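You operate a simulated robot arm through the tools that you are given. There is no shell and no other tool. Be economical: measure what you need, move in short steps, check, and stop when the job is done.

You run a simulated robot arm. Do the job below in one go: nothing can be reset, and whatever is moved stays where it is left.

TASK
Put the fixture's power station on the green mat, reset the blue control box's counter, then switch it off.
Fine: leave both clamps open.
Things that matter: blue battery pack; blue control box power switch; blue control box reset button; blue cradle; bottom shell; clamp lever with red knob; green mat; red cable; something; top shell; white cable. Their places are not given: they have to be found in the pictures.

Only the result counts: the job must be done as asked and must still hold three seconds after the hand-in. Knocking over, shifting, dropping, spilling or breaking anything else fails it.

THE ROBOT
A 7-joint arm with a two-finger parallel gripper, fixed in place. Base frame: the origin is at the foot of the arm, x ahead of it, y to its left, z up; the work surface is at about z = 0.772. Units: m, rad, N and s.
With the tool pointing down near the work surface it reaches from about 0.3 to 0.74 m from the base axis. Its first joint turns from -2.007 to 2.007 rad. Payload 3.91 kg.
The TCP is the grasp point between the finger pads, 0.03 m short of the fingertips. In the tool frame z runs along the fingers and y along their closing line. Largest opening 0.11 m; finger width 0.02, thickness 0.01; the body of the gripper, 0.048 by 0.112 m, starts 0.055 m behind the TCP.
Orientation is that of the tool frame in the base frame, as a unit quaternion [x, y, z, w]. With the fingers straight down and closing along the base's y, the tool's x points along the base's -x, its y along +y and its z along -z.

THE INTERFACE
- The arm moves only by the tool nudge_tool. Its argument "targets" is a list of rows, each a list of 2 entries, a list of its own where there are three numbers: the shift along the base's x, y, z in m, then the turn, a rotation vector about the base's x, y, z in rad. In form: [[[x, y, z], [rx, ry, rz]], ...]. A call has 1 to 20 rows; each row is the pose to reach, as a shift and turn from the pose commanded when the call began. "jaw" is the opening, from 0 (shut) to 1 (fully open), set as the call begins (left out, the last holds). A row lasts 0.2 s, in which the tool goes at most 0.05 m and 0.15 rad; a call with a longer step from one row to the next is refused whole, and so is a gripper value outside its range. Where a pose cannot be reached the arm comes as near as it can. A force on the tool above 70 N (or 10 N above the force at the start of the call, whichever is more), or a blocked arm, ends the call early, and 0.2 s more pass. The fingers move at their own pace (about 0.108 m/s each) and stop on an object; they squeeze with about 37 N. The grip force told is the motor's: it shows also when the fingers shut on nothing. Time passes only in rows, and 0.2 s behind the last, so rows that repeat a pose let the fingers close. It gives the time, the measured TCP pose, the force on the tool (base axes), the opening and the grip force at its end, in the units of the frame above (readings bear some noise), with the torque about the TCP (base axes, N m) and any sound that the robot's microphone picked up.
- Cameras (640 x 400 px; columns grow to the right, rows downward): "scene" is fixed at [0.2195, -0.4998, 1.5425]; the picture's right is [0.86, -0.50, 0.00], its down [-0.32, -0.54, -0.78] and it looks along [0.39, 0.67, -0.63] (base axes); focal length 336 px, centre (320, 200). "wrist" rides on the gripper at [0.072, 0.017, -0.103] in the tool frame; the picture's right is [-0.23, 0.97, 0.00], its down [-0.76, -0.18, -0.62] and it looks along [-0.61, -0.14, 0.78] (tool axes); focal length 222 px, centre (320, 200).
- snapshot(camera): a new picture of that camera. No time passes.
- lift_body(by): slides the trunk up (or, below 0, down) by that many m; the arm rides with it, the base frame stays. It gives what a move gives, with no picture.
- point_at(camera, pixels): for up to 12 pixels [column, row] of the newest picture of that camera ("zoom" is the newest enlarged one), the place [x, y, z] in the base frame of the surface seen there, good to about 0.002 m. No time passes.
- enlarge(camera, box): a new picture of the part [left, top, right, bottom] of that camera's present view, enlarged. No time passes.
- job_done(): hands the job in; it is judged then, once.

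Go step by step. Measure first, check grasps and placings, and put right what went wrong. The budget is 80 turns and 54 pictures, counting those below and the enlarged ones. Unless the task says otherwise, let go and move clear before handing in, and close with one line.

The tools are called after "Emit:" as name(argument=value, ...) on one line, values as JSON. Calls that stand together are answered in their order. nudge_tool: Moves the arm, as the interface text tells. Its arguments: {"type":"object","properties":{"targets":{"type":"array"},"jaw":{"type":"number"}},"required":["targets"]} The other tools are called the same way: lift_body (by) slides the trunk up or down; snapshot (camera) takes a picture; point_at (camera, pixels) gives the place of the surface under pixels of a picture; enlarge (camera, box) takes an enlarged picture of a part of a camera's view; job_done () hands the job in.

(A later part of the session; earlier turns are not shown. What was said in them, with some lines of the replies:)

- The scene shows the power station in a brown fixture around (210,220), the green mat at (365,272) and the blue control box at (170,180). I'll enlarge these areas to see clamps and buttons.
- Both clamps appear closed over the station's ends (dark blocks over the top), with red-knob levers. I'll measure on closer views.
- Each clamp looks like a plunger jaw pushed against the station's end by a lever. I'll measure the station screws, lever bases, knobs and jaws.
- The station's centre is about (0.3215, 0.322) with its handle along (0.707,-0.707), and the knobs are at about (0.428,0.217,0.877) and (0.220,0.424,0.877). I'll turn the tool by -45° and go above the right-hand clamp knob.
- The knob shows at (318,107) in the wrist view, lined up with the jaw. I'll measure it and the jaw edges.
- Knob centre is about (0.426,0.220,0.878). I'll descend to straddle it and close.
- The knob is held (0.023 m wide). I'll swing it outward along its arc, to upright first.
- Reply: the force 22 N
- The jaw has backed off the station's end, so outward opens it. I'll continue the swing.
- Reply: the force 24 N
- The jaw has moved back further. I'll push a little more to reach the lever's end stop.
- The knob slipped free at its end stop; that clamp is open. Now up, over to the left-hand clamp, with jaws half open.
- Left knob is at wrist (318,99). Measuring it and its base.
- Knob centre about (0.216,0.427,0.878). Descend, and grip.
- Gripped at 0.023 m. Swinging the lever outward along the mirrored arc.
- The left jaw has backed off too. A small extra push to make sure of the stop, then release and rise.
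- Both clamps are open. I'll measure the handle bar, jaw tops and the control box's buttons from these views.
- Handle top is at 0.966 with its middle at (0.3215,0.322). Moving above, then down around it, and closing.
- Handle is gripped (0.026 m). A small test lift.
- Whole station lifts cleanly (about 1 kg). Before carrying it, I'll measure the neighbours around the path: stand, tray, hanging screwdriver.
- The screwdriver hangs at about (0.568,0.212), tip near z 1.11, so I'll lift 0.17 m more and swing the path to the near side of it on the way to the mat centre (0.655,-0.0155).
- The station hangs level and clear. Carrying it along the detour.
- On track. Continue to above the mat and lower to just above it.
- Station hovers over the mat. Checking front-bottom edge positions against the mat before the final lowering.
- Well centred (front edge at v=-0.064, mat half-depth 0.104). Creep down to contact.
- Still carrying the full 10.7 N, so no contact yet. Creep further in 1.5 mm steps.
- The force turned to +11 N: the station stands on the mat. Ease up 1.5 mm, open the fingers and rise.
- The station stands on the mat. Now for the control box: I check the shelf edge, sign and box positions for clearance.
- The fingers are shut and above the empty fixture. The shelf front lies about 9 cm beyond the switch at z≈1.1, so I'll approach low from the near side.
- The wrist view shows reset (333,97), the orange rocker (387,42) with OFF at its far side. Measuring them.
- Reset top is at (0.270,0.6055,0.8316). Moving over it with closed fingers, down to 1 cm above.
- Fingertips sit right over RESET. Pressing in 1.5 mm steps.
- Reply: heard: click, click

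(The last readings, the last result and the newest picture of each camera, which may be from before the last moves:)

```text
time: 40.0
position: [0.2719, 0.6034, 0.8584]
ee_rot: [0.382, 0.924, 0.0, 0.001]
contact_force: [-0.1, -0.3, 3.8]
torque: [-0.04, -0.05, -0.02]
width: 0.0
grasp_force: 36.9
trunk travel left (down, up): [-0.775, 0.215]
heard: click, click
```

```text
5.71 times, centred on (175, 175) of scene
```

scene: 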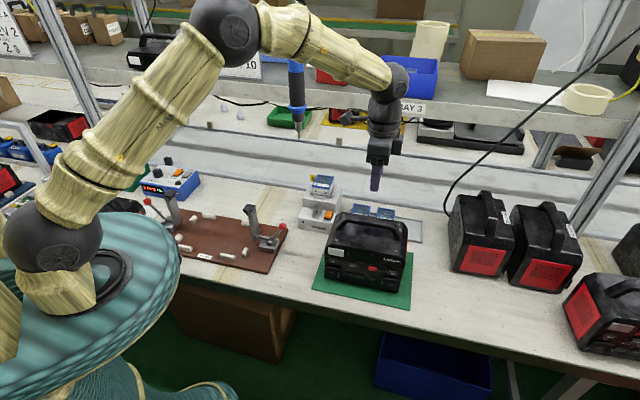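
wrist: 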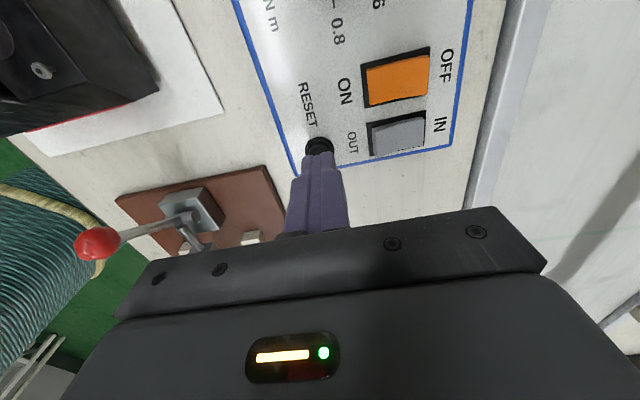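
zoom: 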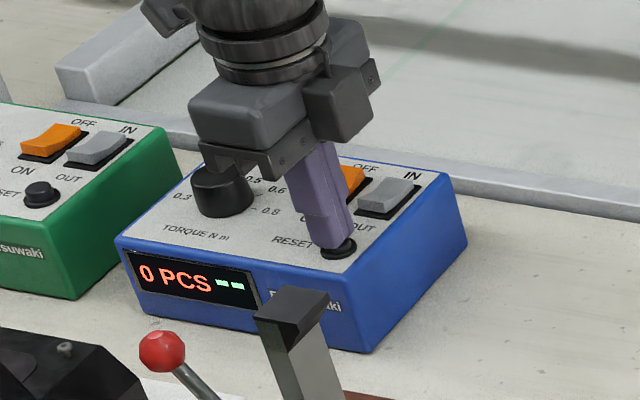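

The display reads "0 PCS". Now rise 4 cm and move over the rocker's OFF end at (0.2925,0.680).

Emit:
nudge_tool(targets=[[[0, 0, 0.015], [0, 0, 0]], [[0, 0, 0.043], [0, 0, 0]], [[0.006, 0.019, 0.043], [0, 0, 0]], [[0.012, 0.038, 0.043], [0, 0, 0]], [[0.018, 0.057, 0.043], [0, 0, 0]], [[0.0235, 0.0755, 0.043], [0, 0, 0]], [[0.0235, 0.0755, 0.025], [0, 0, 0]], [[0.0235, 0.0755, 0.017], [0, 0, 0]], [[0.0235, 0.0755, 0.017], [0, 0, 0]]])

Emit:
snapshot(camera="scene")

Emit:
enlarge(camera="scene", box=[130, 140, 220, 210])

Emit:
snapshot(camera="wrist")

```text
time: 42.0
position: [0.2853, 0.6582, 0.8783]
ee_rot: [0.382, 0.924, 0.0, 0.001]
contact_force: [0.9, -0.4, -0.4]
torque: [-0.01, -0.01, -0.01]
width: 0.0
grasp_force: 37.5
out of reach, approached as far as the arm can: row 6, 7, 8, 9
trunk travel left (down, up): [-0.775, 0.215]
```

```text
21 pictures are left
```

scene: 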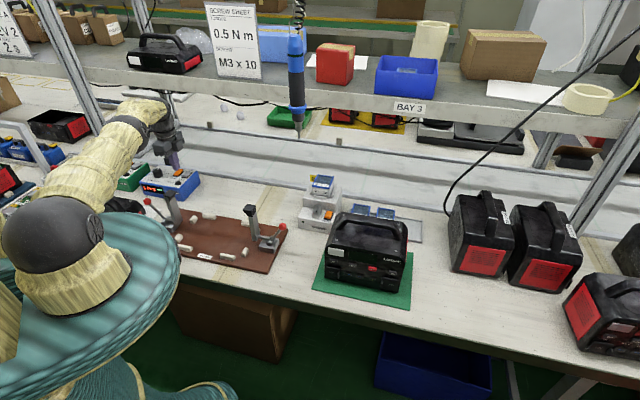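

```text
5.71 times, centred on (175, 175) of scene
```

zoom: 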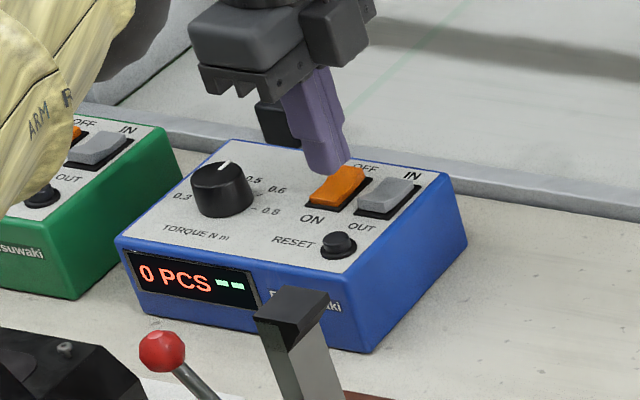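

```text
19 pictures are left
```

wrist: 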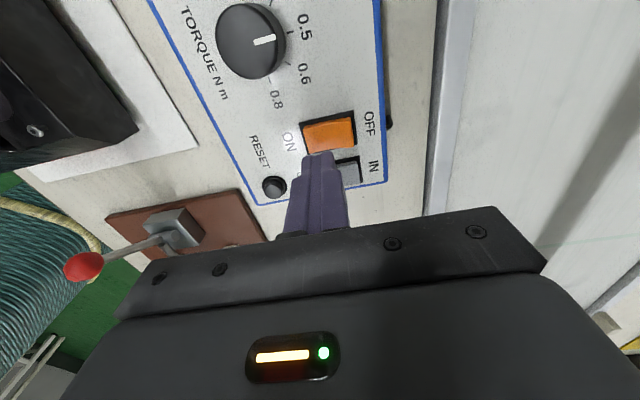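

The vertical tool cannot reach the last 2 cm. I'll rise a bit and tilt the fingers 0.2 rad outward (about the (0.707,-0.707,0) axis) to gain reach.

Emit:
nudge_tool(targets=[[[-0.008, -0.022, 0.02], [0, 0, 0]], [[-0.008, -0.022, 0.03], [0.047, -0.047, 0]], [[-0.008, -0.022, 0.03], [0.094, -0.094, 0]], [[-0.008, -0.022, 0.03], [0.1414, -0.1414, 0]], [[-0.003, -0.01, 0.03], [0.1414, -0.1414, 0]], [[0.002, 0.002, 0.03], [0.1414, -0.1414, 0]], [[0.002, 0.002, 0.03], [0.1414, -0.1414, 0]]])

Emit:
enlarge(camera="scene", box=[110, 110, 230, 210])

```text
time: 43.6
position: [0.2853, 0.6628, 0.909]
ee_rot: [0.381, 0.919, 0.091, 0.038]
contact_force: [-0.6, 0.4, -0.1]
torque: [0.01, 0.0, 0.03]
width: 0.0
grasp_force: 37.2
trunk travel left (down, up): [-0.775, 0.215]
```

```text
4.00 times, centred on (170, 160) of scene
```

zoom: 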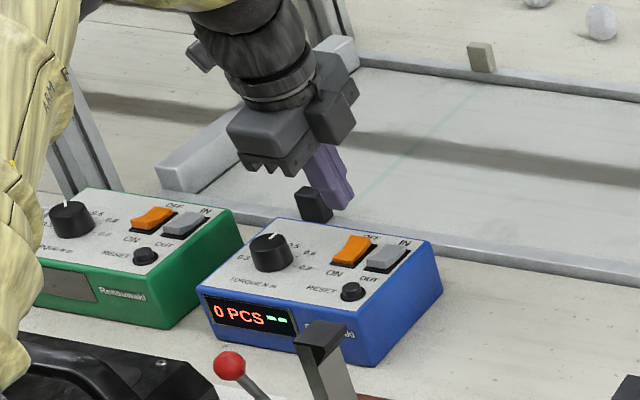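

The tilt is right and reach is regained. Shift to the OFF end and lower to just above it.

Emit:
nudge_tool(targets=[[[0.005, 0.01, 0], [0, 0, 0]], [[0.0095, 0.02, 0], [0, 0, 0]], [[0.0095, 0.02, -0.015], [0, 0, 0]], [[0.0095, 0.02, -0.03], [0, 0, 0]], [[0.0095, 0.02, -0.03], [0, 0, 0]]])

Emit:
enlarge(camera="scene", box=[140, 140, 210, 200])

Emit:
snapshot(camera="wrist")

```text
time: 44.8
position: [0.2945, 0.6825, 0.8792]
ee_rot: [0.381, 0.919, 0.092, 0.038]
contact_force: [-0.3, 0.4, -0.3]
torque: [-0.03, 0.0, 0.02]
width: 0.0
grasp_force: 36.7
trunk travel left (down, up): [-0.775, 0.215]
```

```text
6.67 times, centred on (175, 170) of scene
```

zoom: 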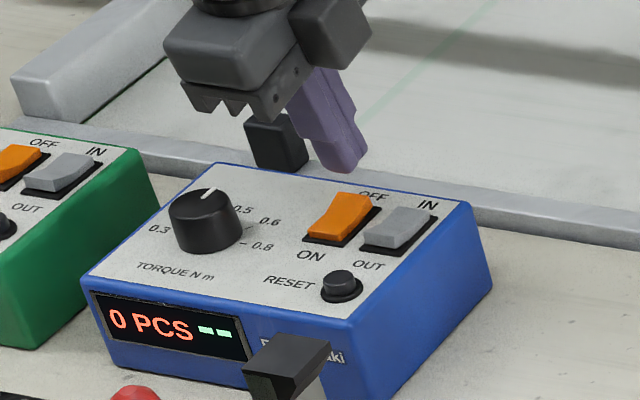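

```text
16 pictures are left
```

wrist: 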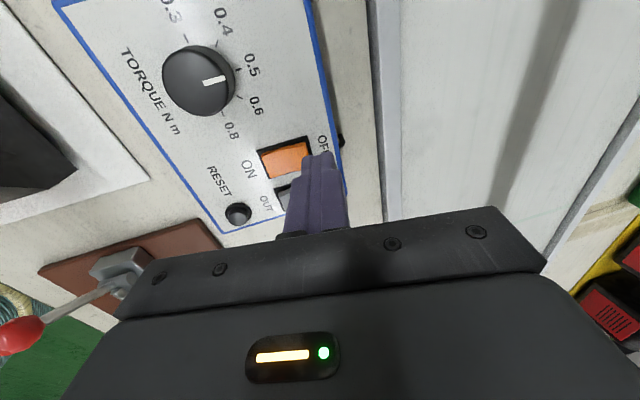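

The tip is over the OFF end but maybe a little far out; measuring tip and rocker.

Emit:
point_at(camera="zoom", pixels=[[325, 160], [335, 168], [350, 170], [362, 155], [340, 198], [365, 198], [325, 228], [352, 210]])

```text
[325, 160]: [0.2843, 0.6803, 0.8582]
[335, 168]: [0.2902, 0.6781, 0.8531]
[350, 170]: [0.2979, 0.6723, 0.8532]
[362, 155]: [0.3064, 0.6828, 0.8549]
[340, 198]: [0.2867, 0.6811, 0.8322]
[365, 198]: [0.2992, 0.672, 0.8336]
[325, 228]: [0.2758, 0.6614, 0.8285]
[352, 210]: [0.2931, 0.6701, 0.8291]
```

About 4 mm overlap; I shift 1.5 mm inward and press down in small steps until a click.

Emit:
nudge_tool(targets=[[[-0.001, -0.001, -0.008], [0, 0, 0]], [[-0.001, -0.001, -0.014], [0, 0, 0]], [[-0.001, -0.001, -0.017], [0, 0, 0]], [[-0.001, -0.001, -0.0185], [0, 0, 0]], [[-0.001, -0.001, -0.02], [0, 0, 0]], [[-0.001, -0.001, -0.0215], [0, 0, 0]]])

Emit:
enlarge(camera="scene", box=[140, 140, 210, 200])

```text
time: 46.2
position: [0.2925, 0.6814, 0.8604]
ee_rot: [0.38, 0.919, 0.095, 0.038]
contact_force: [-4.5, -0.9, 17.4]
torque: [-0.08, 0.13, -0.01]
width: 0.0002
grasp_force: 36.8
trunk travel left (down, up): [-0.775, 0.215]
```

```text
6.67 times, centred on (175, 170) of scene
```

zoom: 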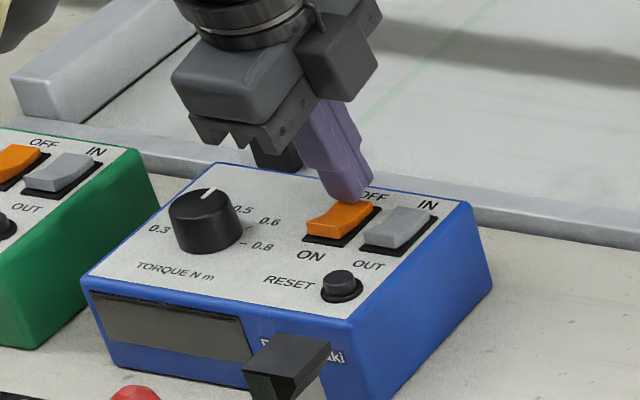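

The display has gone dark. I'll rise straight up and check that the switch stays off.

Emit:
nudge_tool(targets=[[[0, 0, 0.01], [0, 0, 0]], [[0, 0, 0.03], [0, 0, 0]], [[0, 0, 0.05], [0, 0, 0]], [[0, -0.02, 0.07], [0, 0, 0]], [[-0.01, -0.05, 0.1], [0, 0, 0]], [[-0.01, -0.08, 0.13], [0, 0, 0]], [[-0.01, -0.08, 0.13], [0, 0, 0]]])

Emit:
enlarge(camera="scene", box=[140, 140, 210, 200])

Emit:
snapshot(camera="scene")

```text
time: 47.8
position: [0.2847, 0.6004, 0.9893]
ee_rot: [0.38, 0.92, 0.092, 0.038]
contact_force: [-0.3, 0.9, 0.2]
torque: [0.0, 0.0, -0.02]
width: 0.0004
grasp_force: 37.2
trunk travel left (down, up): [-0.775, 0.215]
```

```text
6.67 times, centred on (175, 170) of scene
```

zoom: 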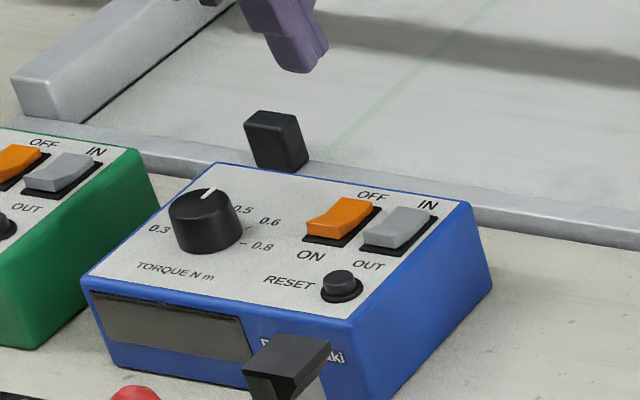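

```text
13 pictures are left
```

scene: 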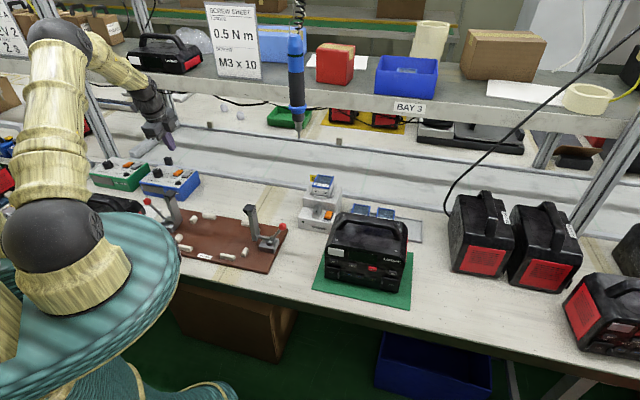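

The display stays dark; I verify the rocker has tipped by measuring its end heights, and view the station closely.

Emit:
point_at(camera="zoom", pixels=[[345, 200], [370, 205], [350, 212], [340, 218], [318, 224], [345, 230], [312, 232]])

Emit:
snapshot(camera="wrist")

Emit:
enlarge(camera="scene", box=[290, 190, 430, 320])

```text
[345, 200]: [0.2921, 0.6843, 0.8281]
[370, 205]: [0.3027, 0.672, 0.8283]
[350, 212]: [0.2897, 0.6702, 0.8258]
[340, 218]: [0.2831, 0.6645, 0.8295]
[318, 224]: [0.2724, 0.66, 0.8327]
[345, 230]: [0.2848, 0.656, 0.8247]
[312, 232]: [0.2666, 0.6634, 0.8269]
```

```text
12 pictures are left
```

wrist: 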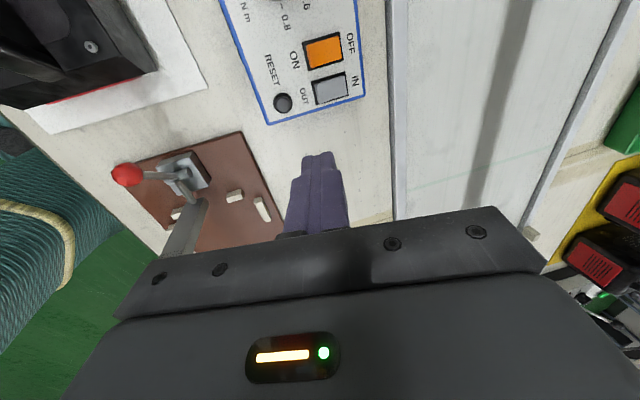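

```text
3.08 times, centred on (360, 255) of scene
```

zoom: 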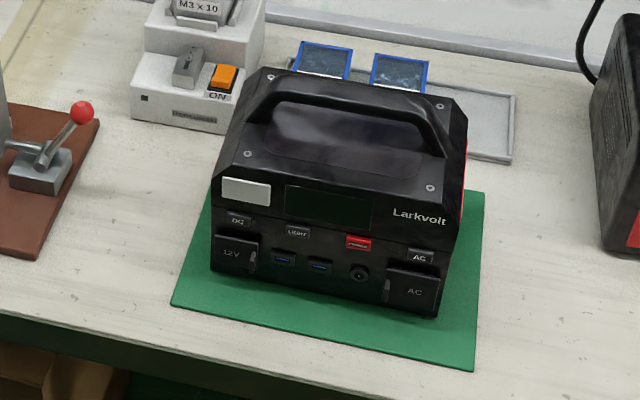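

The rocker's OFF end is now low (0.828) and its ON end high (0.833). The display is dark, the station stands on the mat, both clamps are open and the hand is clear, so I'm handing in.

Emit:
job_done()

```text
The job is handed in.
```

The power station is on the green mat. The blue box's counter was reset to 0 and the box then switched off. Both clamps are left open.
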